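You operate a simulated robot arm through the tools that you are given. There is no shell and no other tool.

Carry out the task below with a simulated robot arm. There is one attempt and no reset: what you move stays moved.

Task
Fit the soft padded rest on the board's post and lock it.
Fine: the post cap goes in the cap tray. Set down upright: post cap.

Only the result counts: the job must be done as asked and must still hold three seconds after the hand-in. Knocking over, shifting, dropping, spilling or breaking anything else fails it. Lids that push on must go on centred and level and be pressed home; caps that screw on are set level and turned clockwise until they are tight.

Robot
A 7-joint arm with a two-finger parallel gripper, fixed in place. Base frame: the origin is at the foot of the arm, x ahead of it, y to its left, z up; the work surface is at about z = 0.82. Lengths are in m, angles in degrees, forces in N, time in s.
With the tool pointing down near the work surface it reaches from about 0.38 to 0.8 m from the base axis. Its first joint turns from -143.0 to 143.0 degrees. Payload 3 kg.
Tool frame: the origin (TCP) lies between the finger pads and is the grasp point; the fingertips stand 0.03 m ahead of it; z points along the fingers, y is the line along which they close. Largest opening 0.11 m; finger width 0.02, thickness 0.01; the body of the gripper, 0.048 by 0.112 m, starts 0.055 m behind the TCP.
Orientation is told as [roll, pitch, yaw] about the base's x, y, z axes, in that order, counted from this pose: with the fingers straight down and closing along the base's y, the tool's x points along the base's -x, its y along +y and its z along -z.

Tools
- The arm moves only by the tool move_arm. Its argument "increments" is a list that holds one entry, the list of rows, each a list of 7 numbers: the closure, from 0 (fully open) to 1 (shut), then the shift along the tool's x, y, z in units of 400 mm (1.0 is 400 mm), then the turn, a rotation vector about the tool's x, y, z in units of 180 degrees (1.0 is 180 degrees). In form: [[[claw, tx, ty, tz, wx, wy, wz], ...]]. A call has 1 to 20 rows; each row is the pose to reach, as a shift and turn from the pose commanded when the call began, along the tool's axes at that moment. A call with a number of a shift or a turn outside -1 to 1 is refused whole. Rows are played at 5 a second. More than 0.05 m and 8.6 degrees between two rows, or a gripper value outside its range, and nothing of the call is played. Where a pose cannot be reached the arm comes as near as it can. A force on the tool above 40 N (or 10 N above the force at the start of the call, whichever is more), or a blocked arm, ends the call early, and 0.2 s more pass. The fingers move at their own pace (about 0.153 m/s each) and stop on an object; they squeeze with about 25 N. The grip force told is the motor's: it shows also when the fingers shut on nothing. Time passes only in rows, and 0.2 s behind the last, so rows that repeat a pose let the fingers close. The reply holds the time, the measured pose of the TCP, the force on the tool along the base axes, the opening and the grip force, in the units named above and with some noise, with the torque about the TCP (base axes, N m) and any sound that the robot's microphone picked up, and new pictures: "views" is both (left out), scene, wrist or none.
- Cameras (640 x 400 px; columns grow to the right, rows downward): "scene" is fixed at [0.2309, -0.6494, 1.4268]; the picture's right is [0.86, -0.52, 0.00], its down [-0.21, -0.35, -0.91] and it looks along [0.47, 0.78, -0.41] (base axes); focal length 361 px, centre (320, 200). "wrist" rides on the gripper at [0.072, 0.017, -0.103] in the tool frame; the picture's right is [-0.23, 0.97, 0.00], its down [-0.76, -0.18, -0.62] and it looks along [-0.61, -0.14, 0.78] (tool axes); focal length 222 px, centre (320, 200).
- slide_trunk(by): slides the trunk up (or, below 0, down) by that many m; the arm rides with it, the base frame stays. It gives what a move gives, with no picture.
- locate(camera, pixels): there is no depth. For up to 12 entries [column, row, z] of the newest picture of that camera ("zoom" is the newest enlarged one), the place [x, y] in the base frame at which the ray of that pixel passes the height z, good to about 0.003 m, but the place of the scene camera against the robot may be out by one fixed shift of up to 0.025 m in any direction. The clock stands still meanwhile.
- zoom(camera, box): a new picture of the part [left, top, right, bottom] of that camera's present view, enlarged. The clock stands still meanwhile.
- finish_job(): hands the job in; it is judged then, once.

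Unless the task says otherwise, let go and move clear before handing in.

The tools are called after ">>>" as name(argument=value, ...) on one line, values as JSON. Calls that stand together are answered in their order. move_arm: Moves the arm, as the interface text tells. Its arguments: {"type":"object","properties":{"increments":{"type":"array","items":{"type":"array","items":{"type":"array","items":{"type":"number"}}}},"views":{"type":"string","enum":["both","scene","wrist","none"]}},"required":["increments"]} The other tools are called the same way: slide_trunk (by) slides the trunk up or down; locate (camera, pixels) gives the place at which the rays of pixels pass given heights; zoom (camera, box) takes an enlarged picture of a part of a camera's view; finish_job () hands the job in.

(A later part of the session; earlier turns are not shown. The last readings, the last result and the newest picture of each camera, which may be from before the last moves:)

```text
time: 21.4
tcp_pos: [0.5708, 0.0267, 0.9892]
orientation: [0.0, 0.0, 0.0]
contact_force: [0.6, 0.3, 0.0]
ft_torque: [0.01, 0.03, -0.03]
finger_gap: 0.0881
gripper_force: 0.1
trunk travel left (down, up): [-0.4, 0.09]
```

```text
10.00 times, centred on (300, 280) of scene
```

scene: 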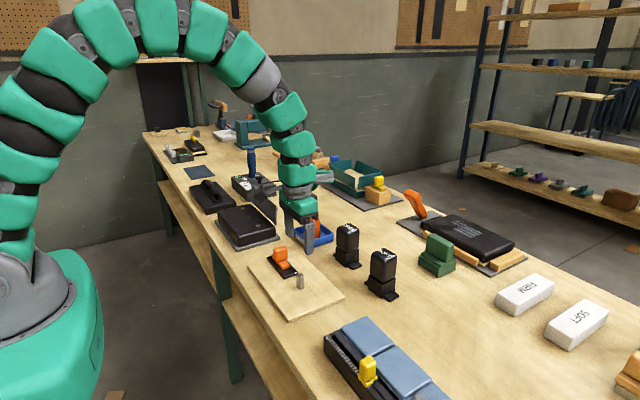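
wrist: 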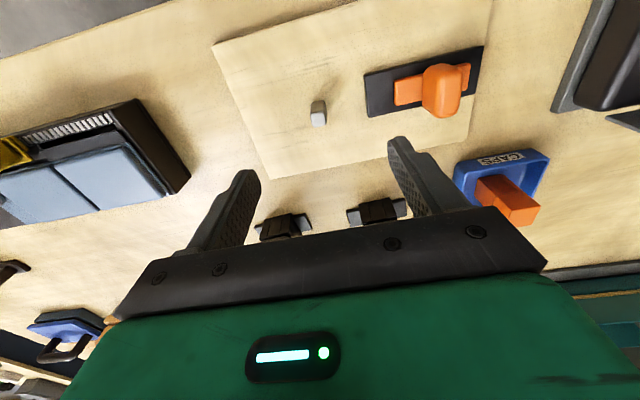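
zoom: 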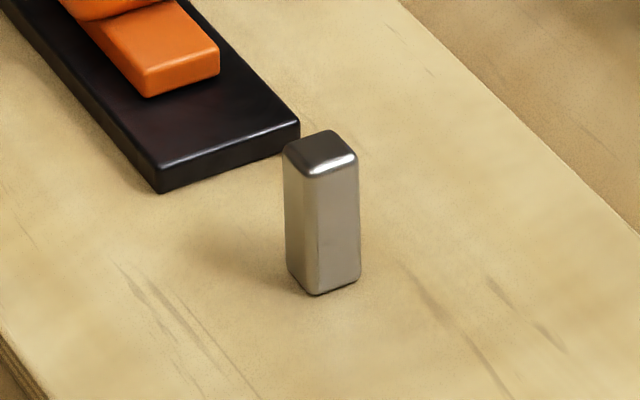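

The pin is about 0.015 square, about 0.036 tall, and centred at about (0.572, 0.0255). Next I'll move above SOFT with the gripper open to measure it precisely.

>>> move_arm(increments=[[[0, 0, 0, -0.0775, 0, 0, 0], [0, -0.07, -0.043, -0.0775, 0, 0, 0], [0, -0.15, -0.09, -0.0775, 0, 0, 0], [0, -0.23, -0.138, -0.0775, 0, 0, 0], [0, -0.31, -0.186, -0.0775, 0, 0, 0], [0, -0.39, -0.234, -0.0775, 0, 0, 0], [0, -0.434, -0.261, -0.0775, 0, 0, 0], [0, -0.434, -0.261, -0.0775, 0, 0, 0]]], views="both")

>>> zoom(camera="wrist", box=[250, 60, 390, 180])

```text
time: 23.2
tcp_pos: [0.7448, -0.0765, 1.0214]
orientation: [0.1, 0.0, 0.2]
contact_force: [-0.2, -0.5, -0.7]
ft_torque: [-0.01, 0.0, 0.01]
finger_gap: 0.11
gripper_force: 0.1
trunk travel left (down, up): [-0.4, 0.09]
```

scene: 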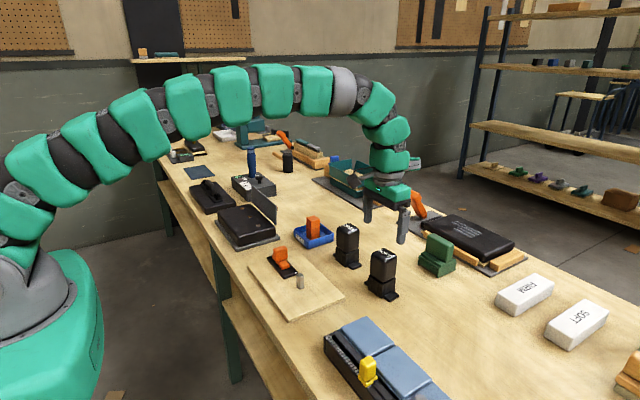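
wrist: 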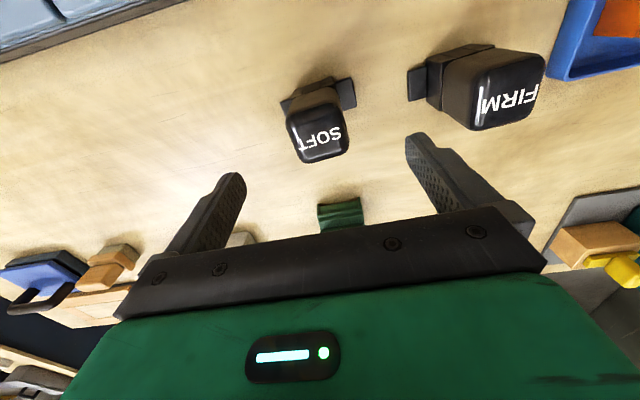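

```text
3.33 times, centred on (320, 120) of wrist
```

zoom: 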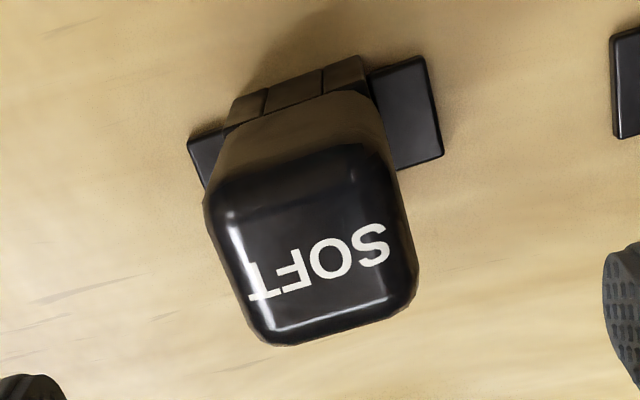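

SOFT's tabs and head outline are clear. I'll locate the tab corners (z 0.829) and head outline points (z 0.93).

>>> locate(camera="zoom", pixels=[[368, 72, 0.829], [425, 57, 0.829], [443, 155, 0.829], [396, 170, 0.829], [188, 143, 0.829], [205, 187, 0.829], [226, 280, 0.93], [410, 235, 0.93], [300, 160, 0.93], [340, 330, 0.93], [232, 103, 0.86], [362, 58, 0.86]])

```text
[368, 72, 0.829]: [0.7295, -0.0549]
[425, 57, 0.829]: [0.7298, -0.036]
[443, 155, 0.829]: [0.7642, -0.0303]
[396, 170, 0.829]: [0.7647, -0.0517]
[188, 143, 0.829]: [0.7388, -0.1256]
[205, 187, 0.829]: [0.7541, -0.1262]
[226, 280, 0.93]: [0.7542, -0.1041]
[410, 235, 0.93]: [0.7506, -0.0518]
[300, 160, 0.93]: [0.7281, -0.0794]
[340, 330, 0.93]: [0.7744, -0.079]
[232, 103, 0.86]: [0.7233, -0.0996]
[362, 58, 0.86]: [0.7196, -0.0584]
```

SOFT's centre is at about (0.7515, -0.078) with a yaw of about +5.3°. I'll centre over it and turn the gripper about -85° to first squeeze it along x, which will give its exact x centre and alignment.

>>> move_arm(increments=[[[0, -0.0165, 0.0025, 0, 0, 0, 0.0428], [0, -0.0165, 0.0025, 0, 0, 0, 0.0856], [0, -0.0165, 0.0025, 0, 0, 0, 0.1283], [0, -0.0165, 0.0025, 0, 0, 0, 0.1711], [0, -0.0165, 0.0025, 0, 0, 0, 0.2139], [0, -0.0165, 0.0025, 0, 0, 0, 0.2567], [0, -0.0165, 0.0025, 0, 0, 0, 0.2995], [0, -0.0165, 0.0025, 0, 0, 0, 0.3422], [0, -0.0165, 0.0025, 0, 0, 0, 0.385], [0, -0.0165, 0.0025, 0, 0, 0, 0.4278], [0, -0.0165, 0.0025, 0, 0, 0, 0.4706], [0, -0.0165, 0.0025, 0, 0, 0, 0.4706]]], views="both")

>>> zoom(camera="wrist", box=[240, 40, 400, 200])

```text
time: 25.8
tcp_pos: [0.7526, -0.077, 1.021]
orientation: [0.0, -0.1, -84.9]
contact_force: [0.2, 0.4, 0.2]
ft_torque: [0.0, -0.02, -0.01]
finger_gap: 0.11
gripper_force: 0.0
trunk travel left (down, up): [-0.4, 0.09]
```

scene: 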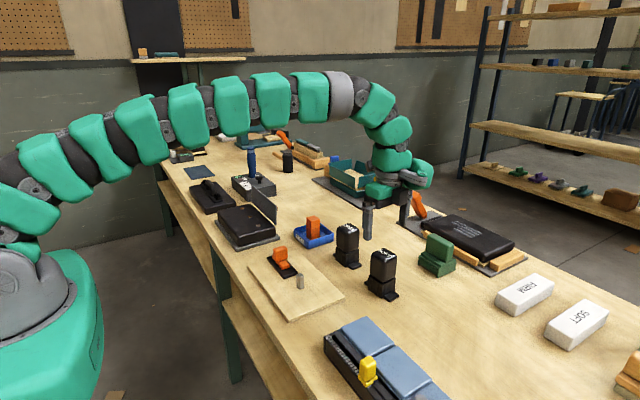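
wrist: 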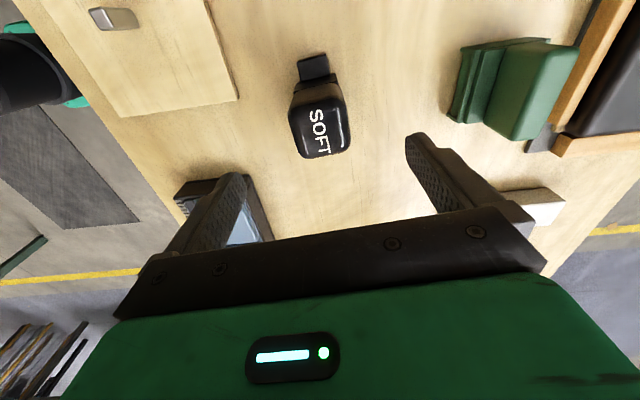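

```text
2.50 times, centred on (320, 120) of wrist
```

zoom: 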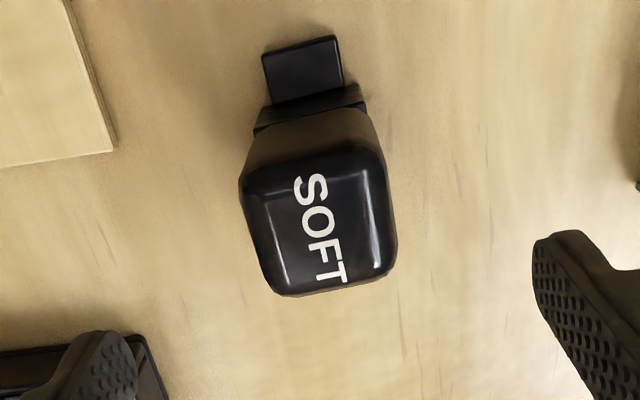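

The gripper now closes along x, and SOFT is centred at about column 320. I'll descend to TCP z about 0.905 (tips about 0.875, beside the head).

>>> move_arm(increments=[[[0, 0, 0, 0.075, 0, 0, 0], [0, 0, 0, 0.15, 0, 0, 0], [0, 0, 0, 0.22, 0, 0, 0], [0, 0, 0, 0.265, 0, 0, 0], [0, 0, 0, 0.288, 0, 0, 0], [0, 0, 0, 0.288, 0, 0, 0]]], views="both")

>>> zoom(camera="scene", box=[340, 190, 440, 310])

>>> zoom(camera="wrist", box=[200, 60, 440, 240])

```text
time: 27.2
tcp_pos: [0.7519, -0.0787, 0.907]
orientation: [0.0, 0.0, -84.8]
contact_force: [-0.2, 0.2, 0.1]
ft_torque: [0.01, -0.03, 0.01]
finger_gap: 0.1099
gripper_force: 0.0
trunk travel left (down, up): [-0.4, 0.09]
```

scene: 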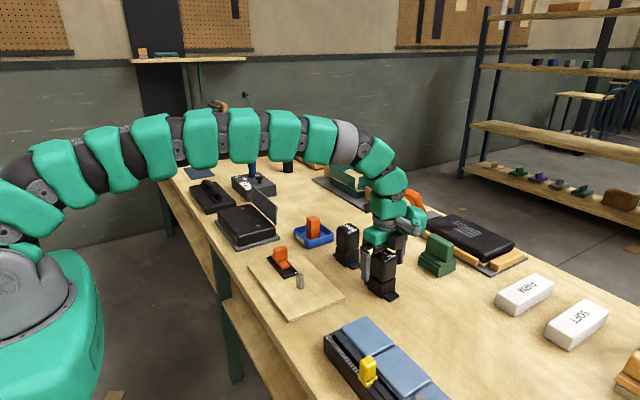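
wrist: 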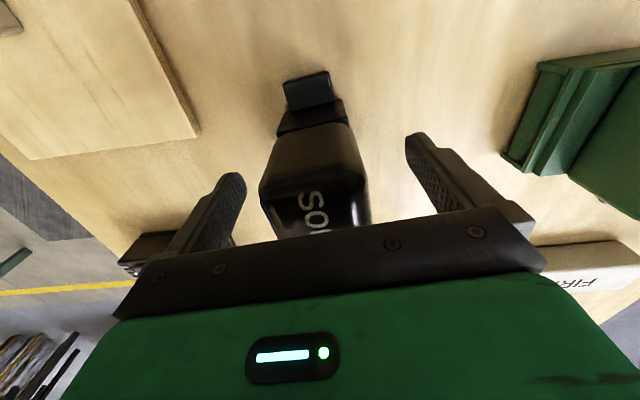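

```text
3.33 times, centred on (390, 250) of scene
```

zoom: 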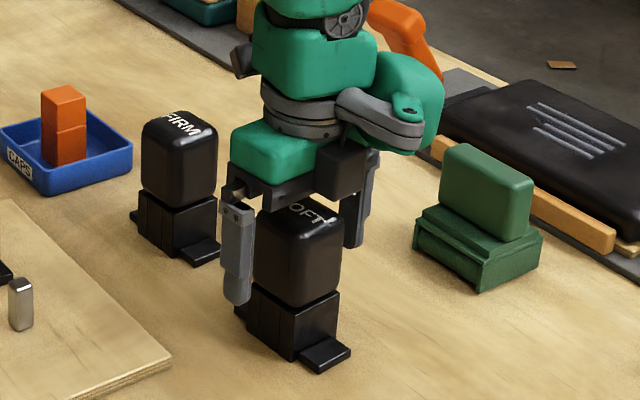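

```text
2.22 times, centred on (320, 150) of wrist
```

zoom: 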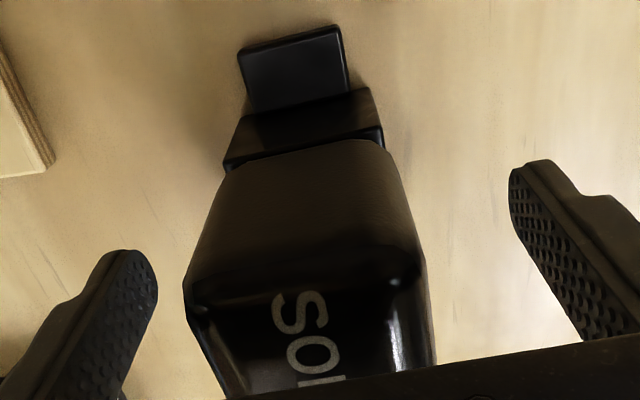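

The fingers straddle the head with room on both sides. I'll close gradually.

>>> move_arm(increments=[[[0.3, 0, 0, 0, 0, 0, 0], [0.4, 0, 0, 0, 0, 0, 0], [0.46, 0, 0, 0, 0, 0, 0], [0.52, 0, 0, 0, 0, 0, 0], [0.58, 0, 0, 0, 0, 0, 0], [0.64, 0, 0, 0, 0, 0, 0], [0.64, 0, 0, 0, 0, 0, 0]]], views="wrist")

>>> zoom(camera="wrist", box=[200, 60, 440, 240])

```text
time: 28.8
tcp_pos: [0.7522, -0.0782, 0.9068]
orientation: [-0.1, -0.1, -84.7]
contact_force: [0.5, 0.2, 0.7]
ft_torque: [-0.05, -0.08, 0.01]
finger_gap: 0.0536
gripper_force: 25.5
trunk travel left (down, up): [-0.4, 0.09]
```

wrist: 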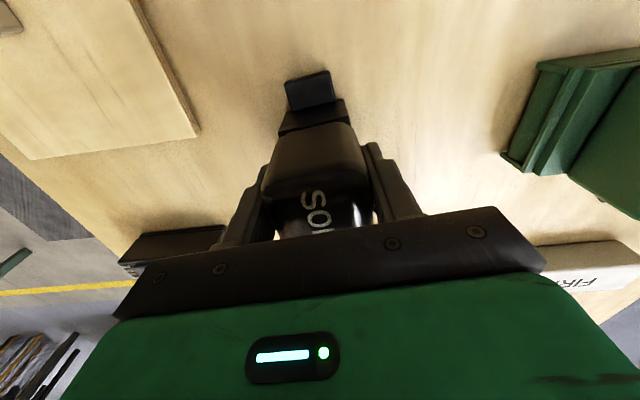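

```text
2.22 times, centred on (320, 150) of wrist
```

zoom: 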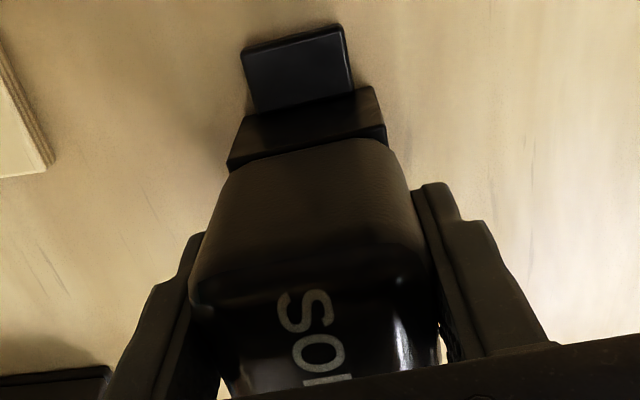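

The gripper closed on SOFT at gap 0.0536 with the head aligned, so its x centre now equals the TCP x. I'll open, rise, and turn +90° to grip along y.

>>> move_arm(increments=[[[0.4, 0, 0, 0, 0, 0, 0], [0, 0, 0, 0, 0, 0, 0], [0, 0, 0, -0.06, 0, 0, 0], [0, 0, 0, -0.15, 0, 0, 0], [0, 0, 0, -0.24, 0, 0, 0], [0, 0, 0, -0.288, 0, 0, 0], [0, 0, 0, -0.288, 0, 0, -0.045], [0, 0, 0, -0.288, 0, 0, -0.09], [0, 0, 0, -0.288, 0, 0, -0.135], [0, 0, 0, -0.288, 0, 0, -0.18], [0, 0, 0, -0.288, 0, 0, -0.225], [0, 0, 0, -0.288, 0, 0, -0.27], [0, 0, 0, -0.288, 0, 0, -0.315], [0, 0, 0, -0.288, 0, 0, -0.36], [0, 0, 0, -0.288, 0, 0, -0.405], [0, 0, 0, -0.288, 0, 0, -0.45], [0, 0, 0, -0.288, 0, 0, -0.49], [0, 0, 0, -0.288, 0, 0, -0.5], [0, 0, 0, -0.288, 0, 0, -0.5]]], views="both")

>>> zoom(camera="wrist", box=[250, 60, 390, 180])

```text
time: 32.8
tcp_pos: [0.7517, -0.0771, 1.0204]
orientation: [0.0, -0.1, 5.4]
contact_force: [0.4, 0.5, 0.2]
ft_torque: [-0.02, -0.03, -0.02]
finger_gap: 0.1099
gripper_force: 0.0
trunk travel left (down, up): [-0.4, 0.09]
```

scene: 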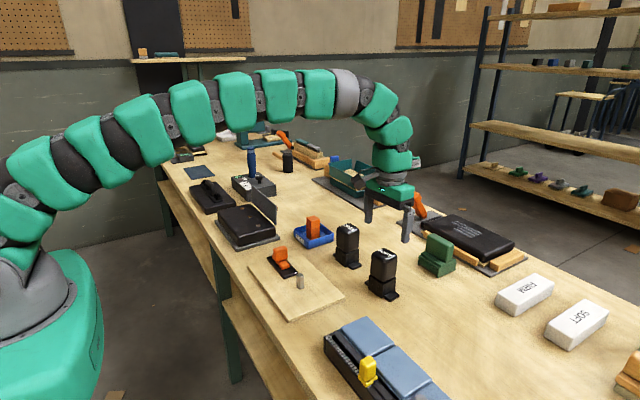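
wrist: 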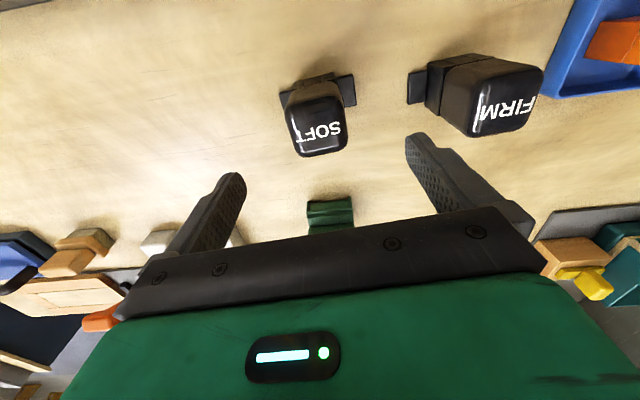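

```text
3.33 times, centred on (320, 120) of wrist
```

zoom: 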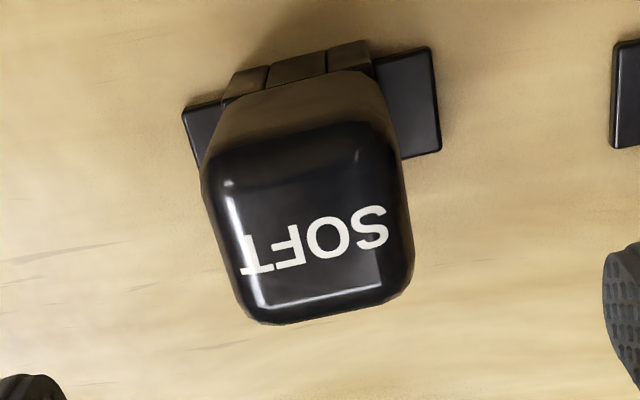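

Let me locate the now-squeezed SOFT from this pose, to calibrate the camera's bias against the known TCP x.

>>> locate(camera="zoom", pixels=[[372, 60, 0.829], [430, 47, 0.829], [441, 150, 0.829], [402, 160, 0.829], [183, 107, 0.829], [194, 155, 0.829], [224, 98, 0.83], [370, 58, 0.83], [205, 180, 0.92], [408, 170, 0.92], [300, 125, 0.935], [300, 318, 0.935]])

```text
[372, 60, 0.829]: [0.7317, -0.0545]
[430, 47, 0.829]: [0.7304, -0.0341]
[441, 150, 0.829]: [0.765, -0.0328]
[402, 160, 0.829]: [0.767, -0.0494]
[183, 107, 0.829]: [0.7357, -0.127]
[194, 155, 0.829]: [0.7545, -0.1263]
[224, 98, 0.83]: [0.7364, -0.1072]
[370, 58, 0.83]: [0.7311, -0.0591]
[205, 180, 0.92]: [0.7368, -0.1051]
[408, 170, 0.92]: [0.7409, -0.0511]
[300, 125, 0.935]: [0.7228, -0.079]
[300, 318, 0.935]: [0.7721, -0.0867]
```

Vision agrees within noise: rest centre about (0.7505, -0.079). The earlier cap-in-hand image puts the pin centre at TCP x 0.5723, y 0.0265 in commanded coordinates. I'll descend and grip SOFT along y.

>>> move_arm(increments=[[[0, 0, 0, 0.075, 0, 0, 0], [0, 0, 0, 0.15, 0, 0, 0], [0, 0, 0, 0.22, 0, 0, 0], [0, 0, 0, 0.265, 0, 0, 0], [0, 0, 0, 0.2875, 0, 0, 0], [0.3, 0, 0, 0.2875, 0, 0, 0], [0.4, 0, 0, 0.2875, 0, 0, 0], [0.46, 0, 0, 0.2875, 0, 0, 0], [0.52, 0, 0, 0.2875, 0, 0, 0], [0.58, 0, 0, 0.2875, 0, 0, 0], [0.7, 0, 0, 0.2875, 0, 0, 0], [1, 0, 0, 0.2875, 0, 0, 0], [1, 0, 0, 0.2875, 0, 0, 0]]], views="both")

>>> zoom(camera="scene", box=[340, 190, 440, 310])

>>> zoom(camera="wrist", box=[200, 60, 440, 240])

```text
time: 35.6
tcp_pos: [0.7518, -0.077, 0.9039]
orientation: [-0.1, 0.0, 5.3]
contact_force: [0.2, -1.0, 1.5]
ft_torque: [-0.06, 0.0, 0.01]
finger_gap: 0.0539
gripper_force: 25.4
trunk travel left (down, up): [-0.4, 0.09]
```

scene: 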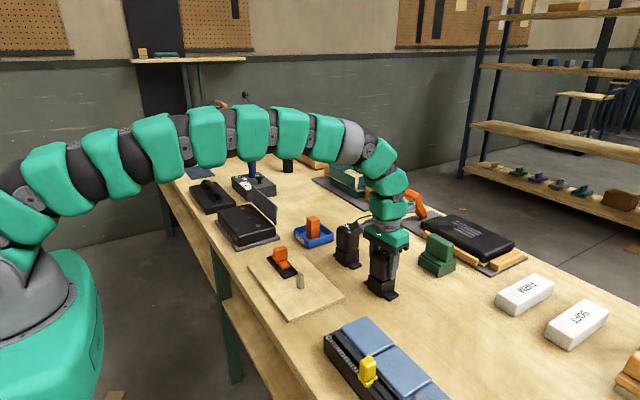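
wrist: 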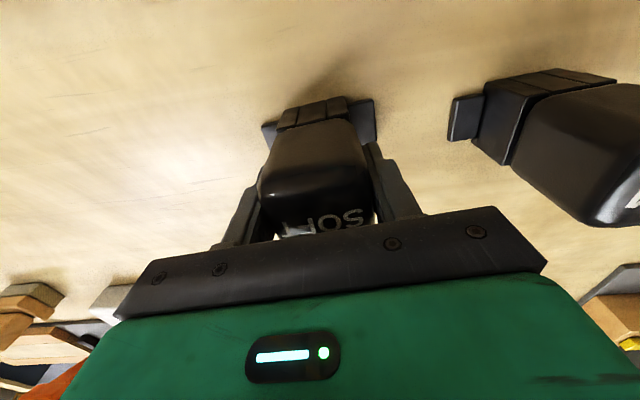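

```text
3.33 times, centred on (390, 250) of scene
```

zoom: 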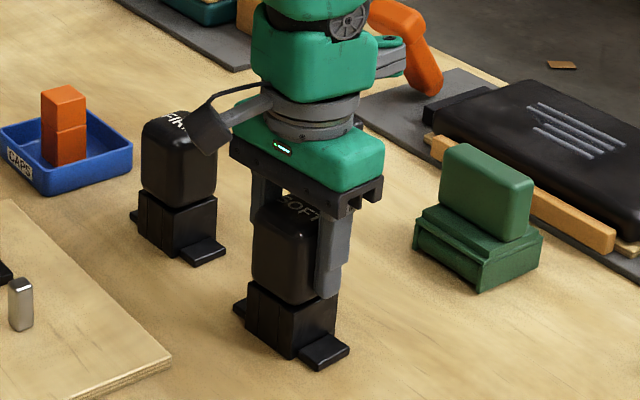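

```text
2.22 times, centred on (320, 150) of wrist
```

zoom: 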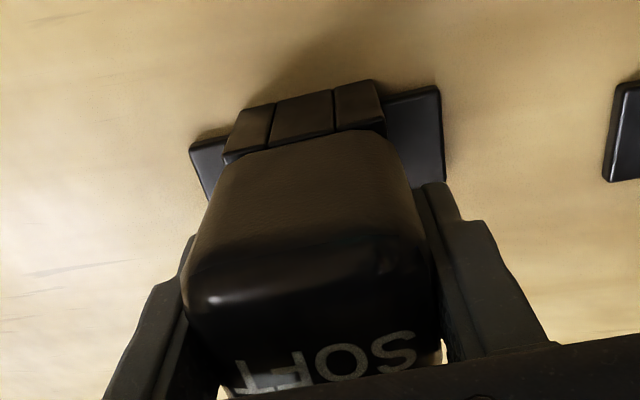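

SOFT is held (gap 0.0539, 25 N), and its base front edge projects to about 0.024 from the TCP in x, so it's centred. I'll lift it 0.1 m and take a look.

>>> move_arm(increments=[[[1, 0, 0, -0.01, 0, 0, 0], [1, 0, 0, -0.03, 0, 0, 0], [1, 0, 0, -0.08, 0, 0, 0], [1, 0, 0, -0.14, 0, 0, 0], [1, 0, 0, -0.2, 0, 0, 0], [1, 0, 0, -0.25, 0, 0, 0], [1, 0, 0, -0.25, 0, 0, 0]]], views="both")

>>> zoom(camera="scene", box=[340, 170, 440, 290])

>>> zoom(camera="wrist", box=[200, 60, 440, 240])

```text
time: 37.2
tcp_pos: [0.7521, -0.0786, 1.0063]
orientation: [0.0, 0.0, 5.3]
contact_force: [-0.2, 0.1, -1.2]
ft_torque: [-0.02, 0.01, 0.0]
finger_gap: 0.054
gripper_force: 24.9
trunk travel left (down, up): [-0.4, 0.09]
```

scene: 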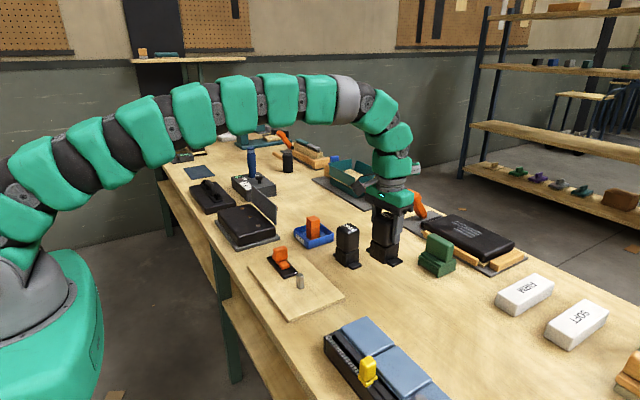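
wrist: 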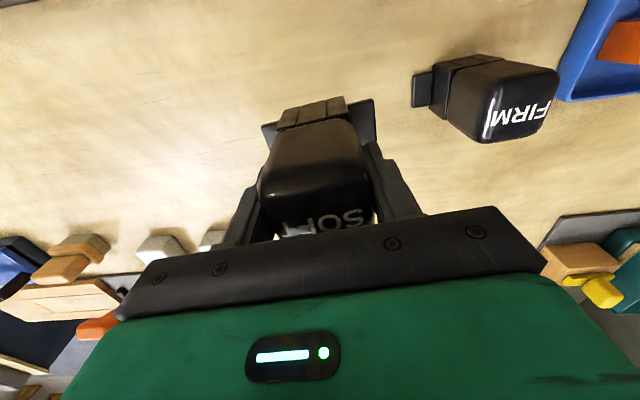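

```text
3.33 times, centred on (390, 230) of scene
```

zoom: 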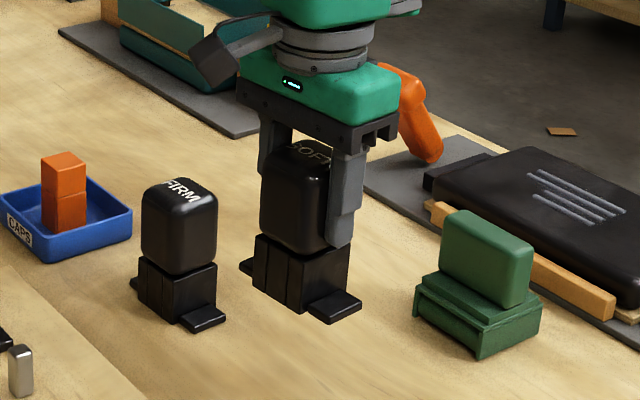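

```text
2.22 times, centred on (320, 150) of wrist
```

zoom: 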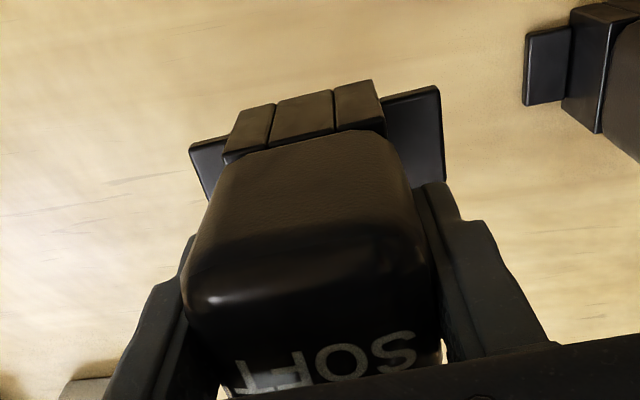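

The rest is lifted, level and unslipped. I'll carry it over the pin at (0.5723, 0.0265) while turning out the 5.3° yaw.

>>> move_arm(increments=[[[1, 0.04, 0.029, 0, 0, 0, 0.004], [1, 0.1, 0.072, 0, 0, 0, 0.008], [1, 0.17, 0.1225, 0, 0, 0, 0.012], [1, 0.24, 0.173, 0, 0, 0, 0.016], [1, 0.31, 0.223, 0, 0, 0, 0.02], [1, 0.37, 0.266, 0, 0, 0, 0.025], [1, 0.41, 0.295, 0, 0, 0, 0.02944], [1, 0.4217, 0.3037, 0, 0, 0, 0.02944], [1, 0.4217, 0.3037, 0, 0, 0, 0.02944]]], views="both")

>>> zoom(camera="scene", box=[250, 200, 350, 320])

>>> zoom(camera="wrist", box=[200, 60, 440, 240])

```text
time: 39.2
tcp_pos: [0.5726, 0.0281, 1.0063]
orientation: [0.0, 0.0, 0.0]
contact_force: [0.4, 0.8, -2.7]
ft_torque: [0.02, -0.02, 0.01]
finger_gap: 0.0538
gripper_force: 24.7
trunk travel left (down, up): [-0.4, 0.09]
```

scene: 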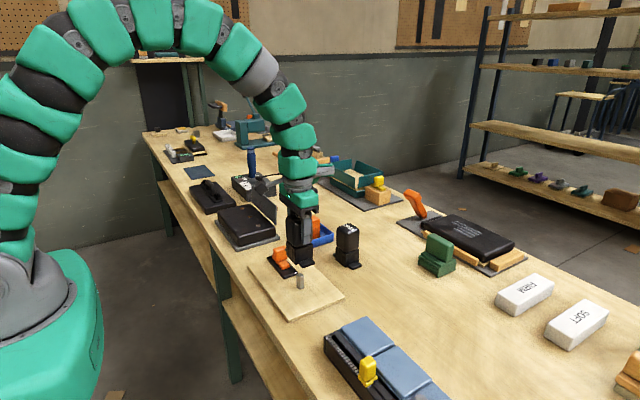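
wrist: 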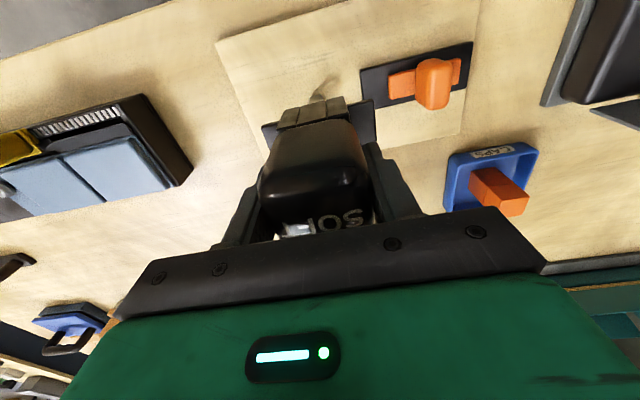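

```text
3.33 times, centred on (300, 260) of scene
```

zoom: 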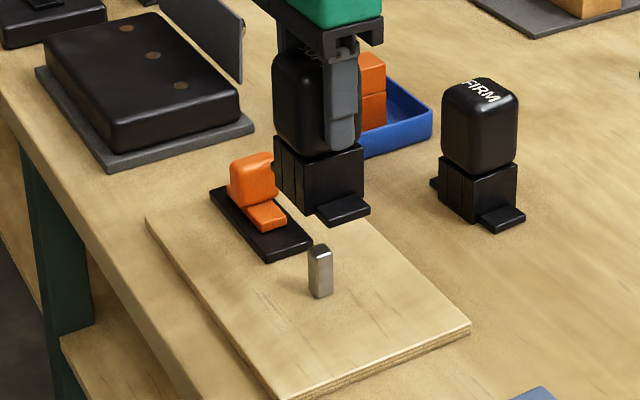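

```text
2.22 times, centred on (320, 150) of wrist
```

zoom: 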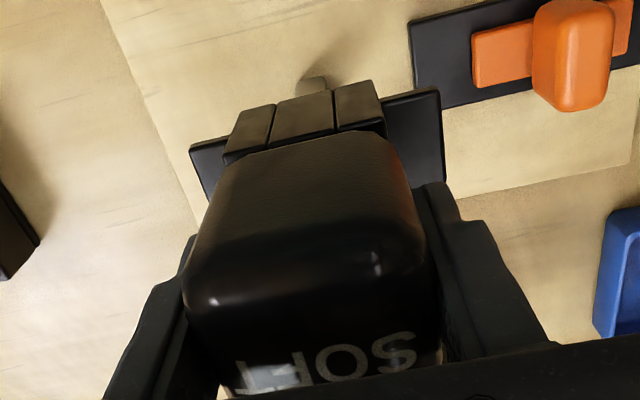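

The rest appears over the pin (scene zoom: rest bottom centre about (319,190) against an expected (317,193)). I'll lower it to a few mm above the pin top and check the alignment closely.

>>> move_arm(increments=[[[1, 0, 0, 0.04, 0, 0, 0], [1, 0, 0, 0.08, 0, 0, 0], [1, 0, 0, 0.105, 0, 0, 0], [1, 0, 0, 0.1125, 0, 0, 0], [1, 0, 0, 0.1125, 0, 0, 0]]], views="both")

>>> zoom(camera="scene", box=[270, 230, 330, 300])

>>> zoom(camera="wrist", box=[260, 60, 400, 160])

```text
time: 40.4
tcp_pos: [0.572, 0.0296, 0.9607]
orientation: [0.0, 0.1, 0.1]
contact_force: [-0.2, 0.1, -1.8]
ft_torque: [0.02, 0.0, 0.0]
finger_gap: 0.0538
gripper_force: 25.0
trunk travel left (down, up): [-0.4, 0.09]
```

scene: 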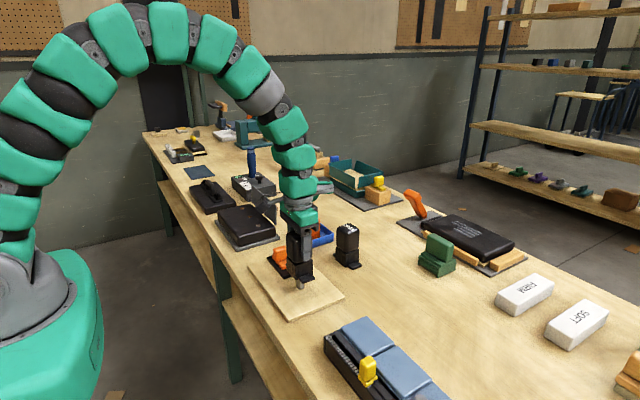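
wrist: 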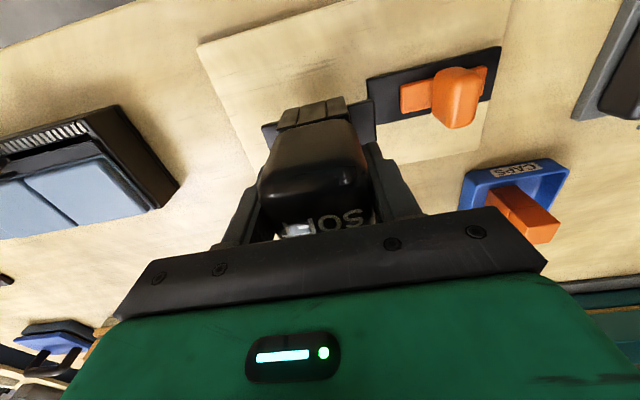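

```text
5.71 times, centred on (300, 265) of scene
```

zoom: 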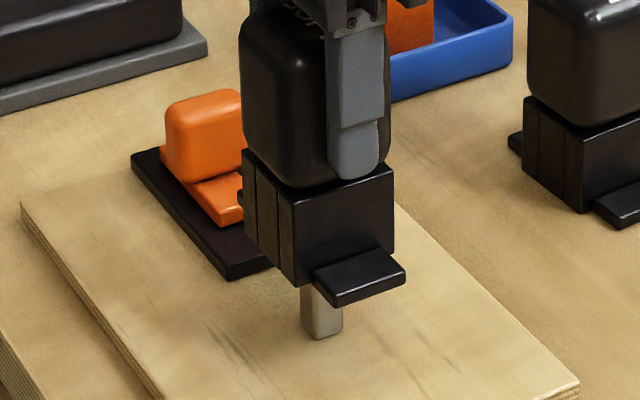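

```text
4.00 times, centred on (330, 110) of wrist
```

zoom: 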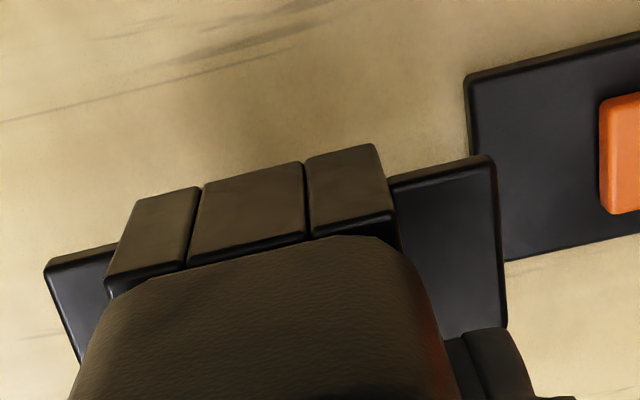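

The geometry checks to within about 2 mm. TCP readings are noisy, so I'll hold still and take a few readings to average the position before inserting.

>>> move_arm(increments=[[[1, 0, 0, 0, 0, 0, 0]]], views="none")

>>> move_arm(increments=[[[1, 0, 0, 0, 0, 0, 0]]], views="none")

>>> move_arm(increments=[[[1, 0, 0, 0, 0, 0, 0]]], views="none")

>>> move_arm(increments=[[[1, 0, 0, 0, 0, 0, 0]]], views="none")

```text
time: 40.8
tcp_pos: [0.5718, 0.0287, 0.9619]
orientation: [0.0, 0.1, 0.0]
contact_force: [0.2, 0.1, -2.1]
ft_torque: [0.05, 0.0, -0.05]
finger_gap: 0.0538
gripper_force: 24.9
trunk travel left (down, up): [-0.4, 0.09]
```

```text
time: 41.2
tcp_pos: [0.5717, 0.0295, 0.9612]
orientation: [0.0, 0.0, 0.0]
contact_force: [-0.1, 1.0, -1.4]
ft_torque: [0.01, 0.0, 0.02]
finger_gap: 0.0534
gripper_force: 24.8
trunk travel left (down, up): [-0.4, 0.09]
```

```text
time: 41.6
tcp_pos: [0.5708, 0.0274, 0.9614]
orientation: [-0.1, 0.0, 0.0]
contact_force: [0.1, 0.5, -2.8]
ft_torque: [0.04, 0.0, -0.01]
finger_gap: 0.0538
gripper_force: 24.7
trunk travel left (down, up): [-0.4, 0.09]
```

```text
time: 42.0
tcp_pos: [0.5719, 0.0284, 0.9622]
orientation: [0.1, 0.0, 0.0]
contact_force: [0.1, 0.1, -1.8]
ft_torque: [0.0, -0.01, -0.01]
finger_gap: 0.0539
gripper_force: 25.0
trunk travel left (down, up): [-0.4, 0.09]
```

Averaged readings are about (0.5718, 0.0286), roughly 1–1.5 mm high in y compared with where the cap was gripped. I'll nudge -1 mm in y and descend 12 mm, feeling for contact.

>>> move_arm(increments=[[[1, 0, -0.0025, 0, 0, 0, 0], [1, 0, -0.0025, 0.01, 0, 0, 0], [1, 0, -0.0025, 0.02, 0, 0, 0], [1, 0, -0.0025, 0.03, 0, 0, 0], [1, 0, -0.0025, 0.03, 0, 0, 0]]], views="none")

>>> zoom(camera="scene", box=[270, 230, 330, 300])

```text
time: 43.2
tcp_pos: [0.5708, 0.025, 0.9492]
orientation: [-0.1, 0.0, -0.1]
contact_force: [0.4, 0.2, -1.9]
ft_torque: [0.0, 0.0, -0.03]
finger_gap: 0.0541
gripper_force: 24.5
trunk travel left (down, up): [-0.4, 0.09]
```

```text
5.71 times, centred on (300, 265) of scene
```

zoom: 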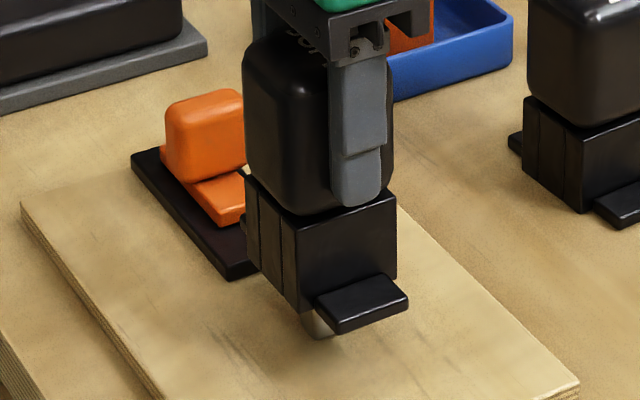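

There's still only the weight (−1.9 N) with the rest bottom at about 0.863, below the pin top, so the pin seems to be entering the socket. I'll continue down 15 mm in small steps.

>>> move_arm(increments=[[[1, 0, 0, 0.0075, 0, 0, 0], [1, 0, 0, 0.015, 0, 0, 0], [1, 0, 0, 0.0225, 0, 0, 0], [1, 0, 0, 0.03, 0, 0, 0], [1, 0, 0, 0.0375, 0, 0, 0], [1, 0, 0, 0.0375, 0, 0, 0]]], views="none")

>>> zoom(camera="scene", box=[270, 230, 330, 300])

```text
time: 44.6
tcp_pos: [0.5718, 0.0262, 0.9333]
orientation: [0.0, 0.0, 0.0]
contact_force: [-0.3, -0.9, -0.9]
ft_torque: [0.03, 0.0, -0.03]
finger_gap: 0.0536
gripper_force: 25.2
trunk travel left (down, up): [-0.4, 0.09]
```

```text
5.71 times, centred on (300, 265) of scene
```

zoom: 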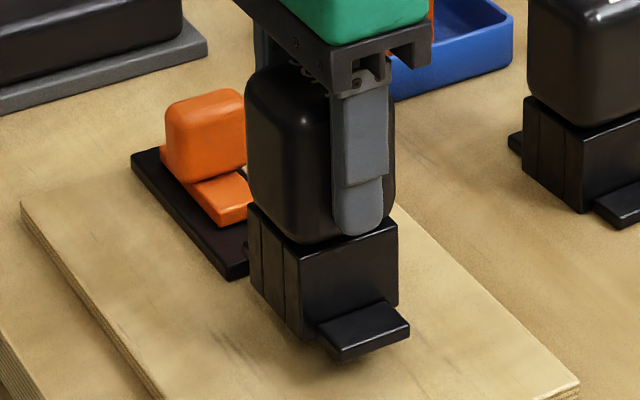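

It's sliding on cleanly with no load. I'll continue toward the board, slowing near the bottom.

>>> move_arm(increments=[[[1, 0, 0, 0.0075, 0, 0, 0], [1, 0, 0, 0.015, 0, 0, 0], [1, 0, 0, 0.0225, 0, 0, 0], [1, 0, 0, 0.03, 0, 0, 0], [1, 0, 0, 0.0375, 0, 0, 0], [1, 0, 0, 0.0375, 0, 0, 0]]], views="none")

>>> zoom(camera="scene", box=[270, 230, 330, 300])

```text
time: 46.0
tcp_pos: [0.5717, 0.0256, 0.9185]
orientation: [0.0, 0.2, 0.0]
contact_force: [0.2, 0.5, -2.8]
ft_torque: [0.02, 0.01, 0.0]
finger_gap: 0.0539
gripper_force: 25.0
trunk travel left (down, up): [-0.4, 0.09]
```

```text
5.71 times, centred on (300, 265) of scene
```

zoom: 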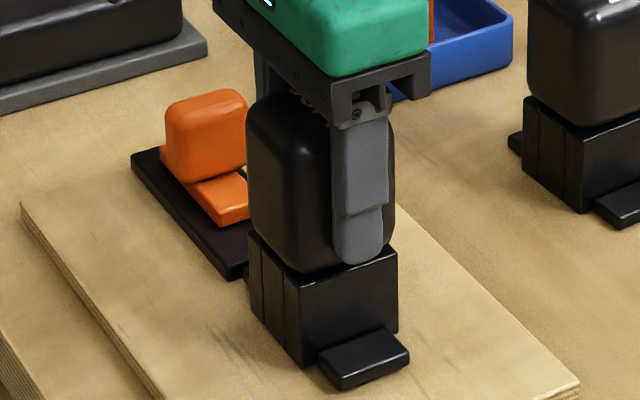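

About 3 mm remain by my estimate. I'll go down in 1 mm rows until it seats.

>>> move_arm(increments=[[[1, 0, 0, 0.0025, 0, 0, 0], [1, 0, 0, 0.005, 0, 0, 0], [1, 0, 0, 0.0075, 0, 0, 0], [1, 0, 0, 0.0075, 0, 0, 0]]], views="none")

```text
time: 47.0
tcp_pos: [0.571, 0.026, 0.9156]
orientation: [0.1, -0.1, 0.0]
contact_force: [-0.3, 3.5, 14.3]
ft_torque: [0.18, 0.43, -0.09]
finger_gap: 0.054
gripper_force: 25.3
trunk travel left (down, up): [-0.4, 0.09]
```

Contact at the expected height: 14.3 N at z 0.9156. I'll zoom to see whether the base sits flush on the board.

>>> zoom(camera="scene", box=[275, 245, 325, 300])

>>> zoom(camera="wrist", box=[240, 40, 480, 180])

```text
7.27 times, centred on (300, 272) of scene
```

zoom: 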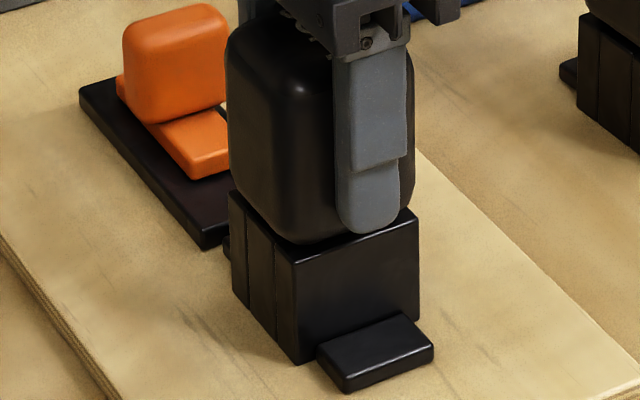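

```text
2.67 times, centred on (360, 110) of wrist
```

zoom: 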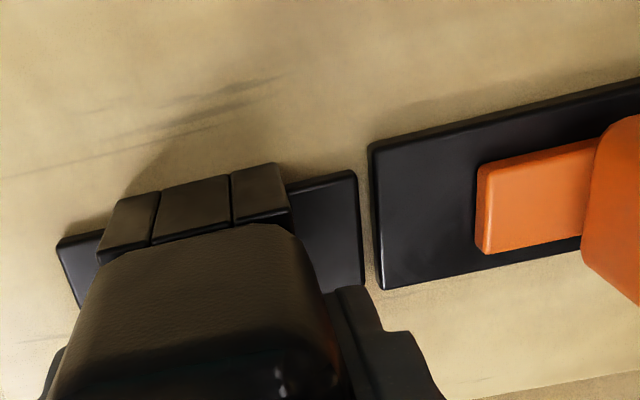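

The base looks flush on the board, and its +y tab lines up right in front of the latch rail. I'll press slightly more to confirm it's home.

>>> move_arm(increments=[[[1, 0, 0, 0.002, 0, 0, 0], [1, 0, 0, 0.004, 0, 0, 0], [1, 0, 0, 0.004, 0, 0, 0]]], views="none")

```text
time: 47.8
tcp_pos: [0.5717, 0.0261, 0.9136]
orientation: [-0.1, -0.1, 0.0]
contact_force: [2.5, 6.2, 17.3]
ft_torque: [0.19, -0.11, -0.02]
finger_gap: 0.054
gripper_force: 25.1
trunk travel left (down, up): [-0.4, 0.09]
```

>>> zoom(camera="scene", box=[275, 245, 325, 300])

>>> zoom(camera="wrist", box=[240, 40, 480, 180])

```text
7.27 times, centred on (300, 272) of scene
```

zoom: 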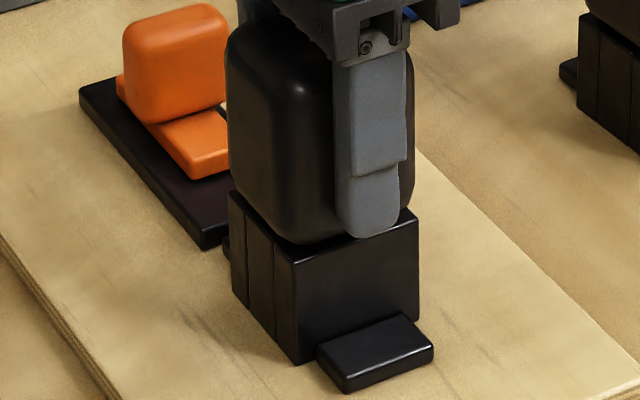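

```text
2.67 times, centred on (360, 110) of wrist
```

zoom: 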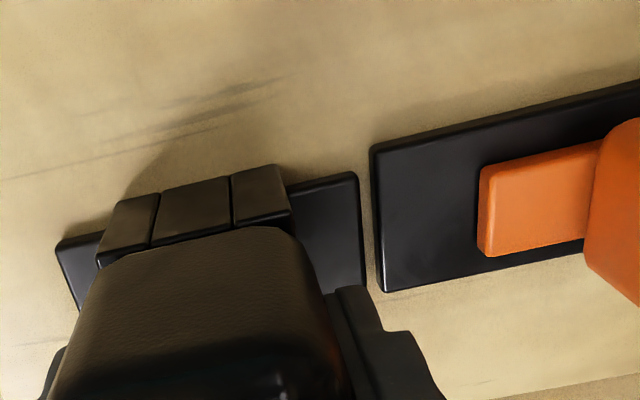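

The base didn't move between the two pictures (corner at (298,363) in both) while the fingers slid about 1 mm down the head, so the rest is seated. I'll unload, open, and rise clear.

>>> move_arm(increments=[[[1, 0, 0, -0.004, 0, 0, 0], [1, 0, 0, -0.004, 0, 0, 0], [0.45, 0, 0, -0.004, 0, 0, 0], [0.3, 0, 0, -0.004, 0, 0, 0], [0.2, 0, 0, -0.004, 0, 0, 0], [0.2, 0, 0, -0.04, 0, 0, 0], [0.2, 0, 0, -0.12, 0, 0, 0], [0.2, 0, 0, -0.2, 0, 0, 0], [0.2, 0, 0, -0.28, 0, 0, 0], [0.2, 0, 0, -0.3, 0, 0, 0]]], views="both")

>>> zoom(camera="scene", box=[255, 220, 345, 310])

>>> zoom(camera="wrist", box=[240, 20, 500, 180])

```text
time: 50.0
tcp_pos: [0.5715, 0.0261, 1.0348]
orientation: [0.0, 0.0, 0.0]
contact_force: [-0.5, 0.5, 0.1]
ft_torque: [-0.01, 0.0, 0.03]
finger_gap: 0.0882
gripper_force: 0.1
trunk travel left (down, up): [-0.4, 0.09]
```

scene: 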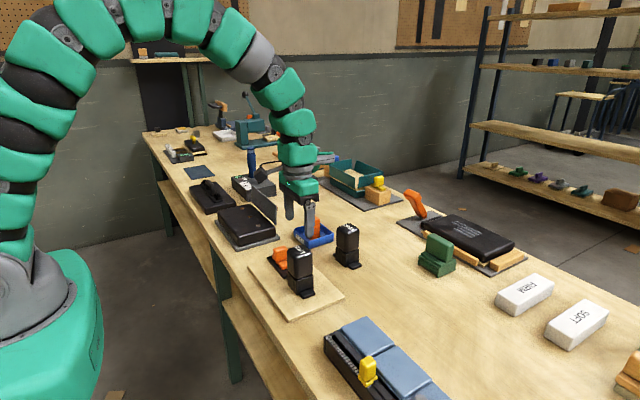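
wrist: 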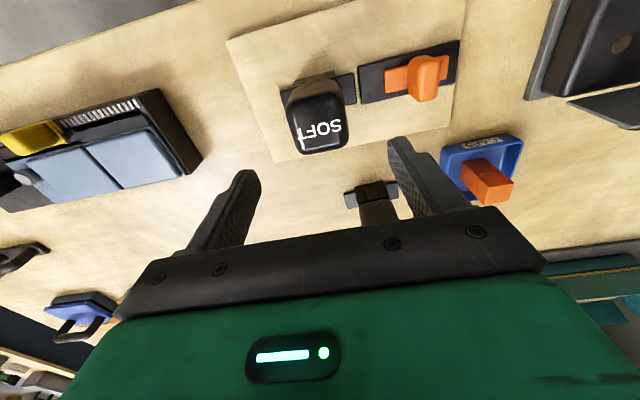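

```text
4.44 times, centred on (300, 265) of scene
```

zoom: 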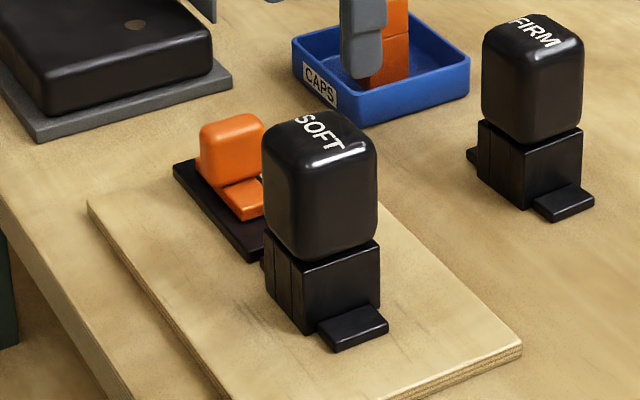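

```text
2.46 times, centred on (370, 100) of wrist
```

zoom: 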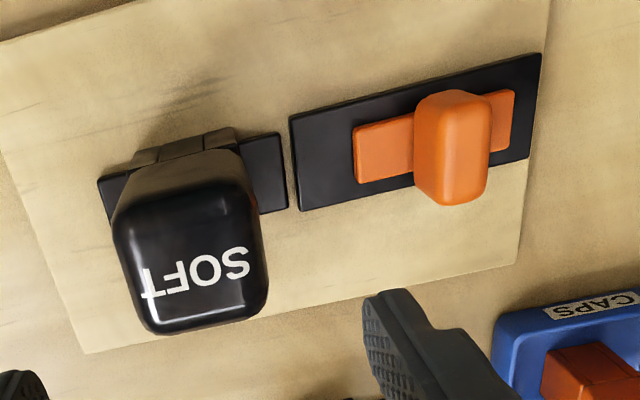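

The SOFT rest stands upright on the board, with its +y tab just ahead of the latch rail. Now I'll measure the latch knob and tongue.

>>> locate(camera="zoom", pixels=[[418, 105, 0.846], [488, 92, 0.846], [440, 203, 0.88], [486, 195, 0.88], [416, 150, 0.88], [490, 150, 0.88], [355, 130, 0.848], [358, 182, 0.848], [515, 92, 0.848], [283, 135, 0.84], [288, 208, 0.84], [291, 118, 0.84]])

>>> zoom(camera="scene", box=[262, 235, 302, 285])

```text
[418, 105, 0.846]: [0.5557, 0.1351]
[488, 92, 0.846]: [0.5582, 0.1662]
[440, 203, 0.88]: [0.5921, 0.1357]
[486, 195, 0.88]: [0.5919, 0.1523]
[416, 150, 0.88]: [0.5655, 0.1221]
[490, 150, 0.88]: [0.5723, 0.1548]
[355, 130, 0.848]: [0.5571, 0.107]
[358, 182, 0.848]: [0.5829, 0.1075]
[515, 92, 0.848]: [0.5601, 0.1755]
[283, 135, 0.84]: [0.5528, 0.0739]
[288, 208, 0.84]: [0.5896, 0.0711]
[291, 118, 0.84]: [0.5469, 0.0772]
```

```text
8.00 times, centred on (282, 260) of scene
```

zoom: 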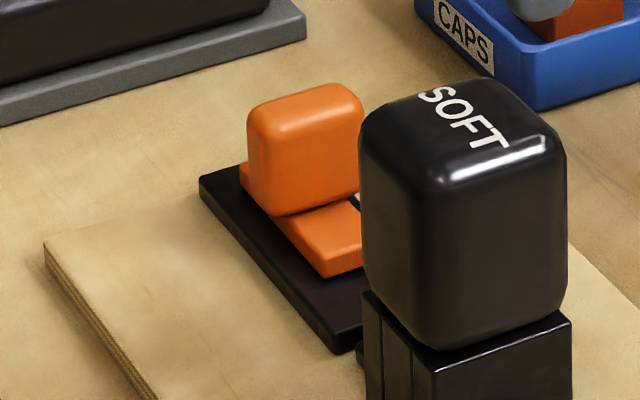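

The knob centre is at about (0.574, 0.142), spanning y 0.128–0.157 with its top at about 0.88, and the tongue tip is at y 0.107. I'll push the knob toward -y with closed fingers from behind. First I move to y about 0.187 at a safe height and turn the gripper -90° so its body stays clear of the rest.

>>> move_arm(increments=[[[0.3, 0, 0.08, 0, 0, 0, 0], [0.6, 0, 0.17, 0, 0, 0, 0], [1, 0, 0.26, 0, 0, 0, 0], [1, 0, 0.34, 0, 0, 0, 0], [1, 0, 0.405, 0, 0, 0, 0], [1, 0, 0.405, 0, 0, 0, 0.045], [1, 0, 0.405, 0, 0, 0, 0.09], [1, 0, 0.405, 0, 0, 0, 0.135], [1, 0, 0.405, 0, 0, 0, 0.18], [1, 0, 0.405, 0, 0, 0, 0.225], [1, 0, 0.405, 0, 0, 0, 0.27], [1, 0, 0.405, 0, 0, 0, 0.315], [1, 0, 0.405, 0, 0, 0, 0.36], [1, 0, 0.405, 0, 0, 0, 0.405], [1, 0, 0.405, 0, 0, 0, 0.45], [1, 0, 0.405, 0, 0, 0, 0.49], [1, 0, 0.405, 0, 0, 0, 0.5], [1, 0, 0.405, 0, 0, 0, 0.5]]], views="both")

>>> zoom(camera="wrist", box=[220, 20, 440, 180])

```text
time: 53.8
tcp_pos: [0.5721, 0.1883, 1.0346]
orientation: [0.0, 0.0, -89.9]
contact_force: [1.1, -0.1, -0.8]
ft_torque: [-0.02, 0.0, 0.04]
finger_gap: 0.0001
gripper_force: 24.7
trunk travel left (down, up): [-0.4, 0.09]
```

scene: 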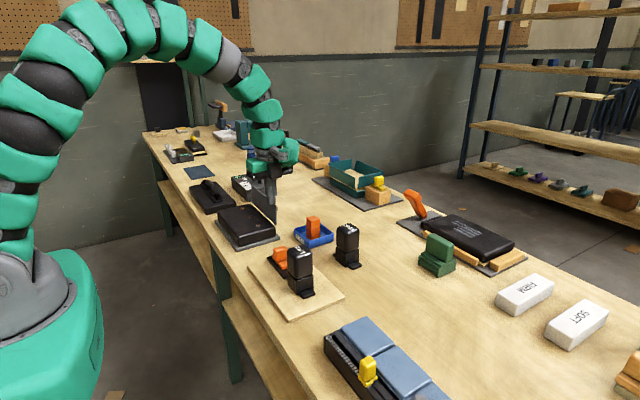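
wrist: 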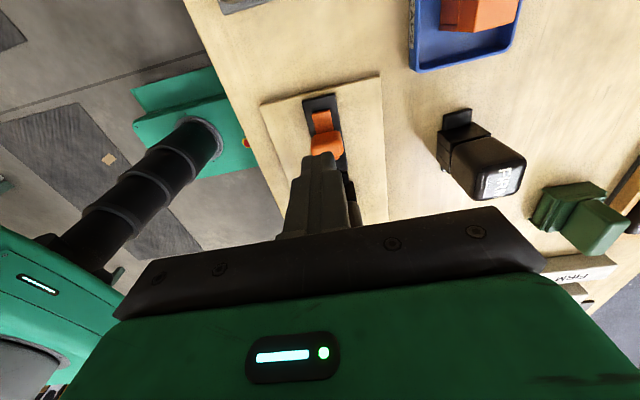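

```text
2.50 times, centred on (330, 100) of wrist
```

zoom: 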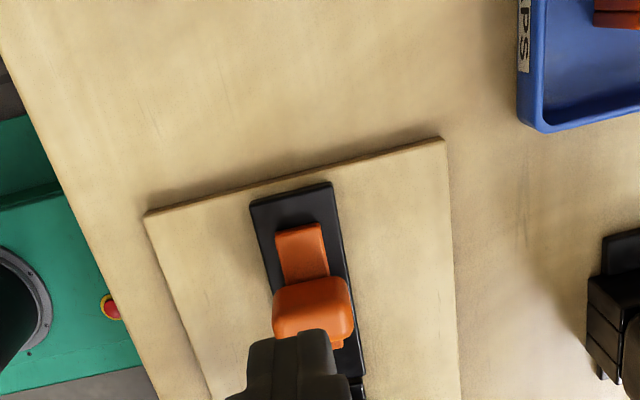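

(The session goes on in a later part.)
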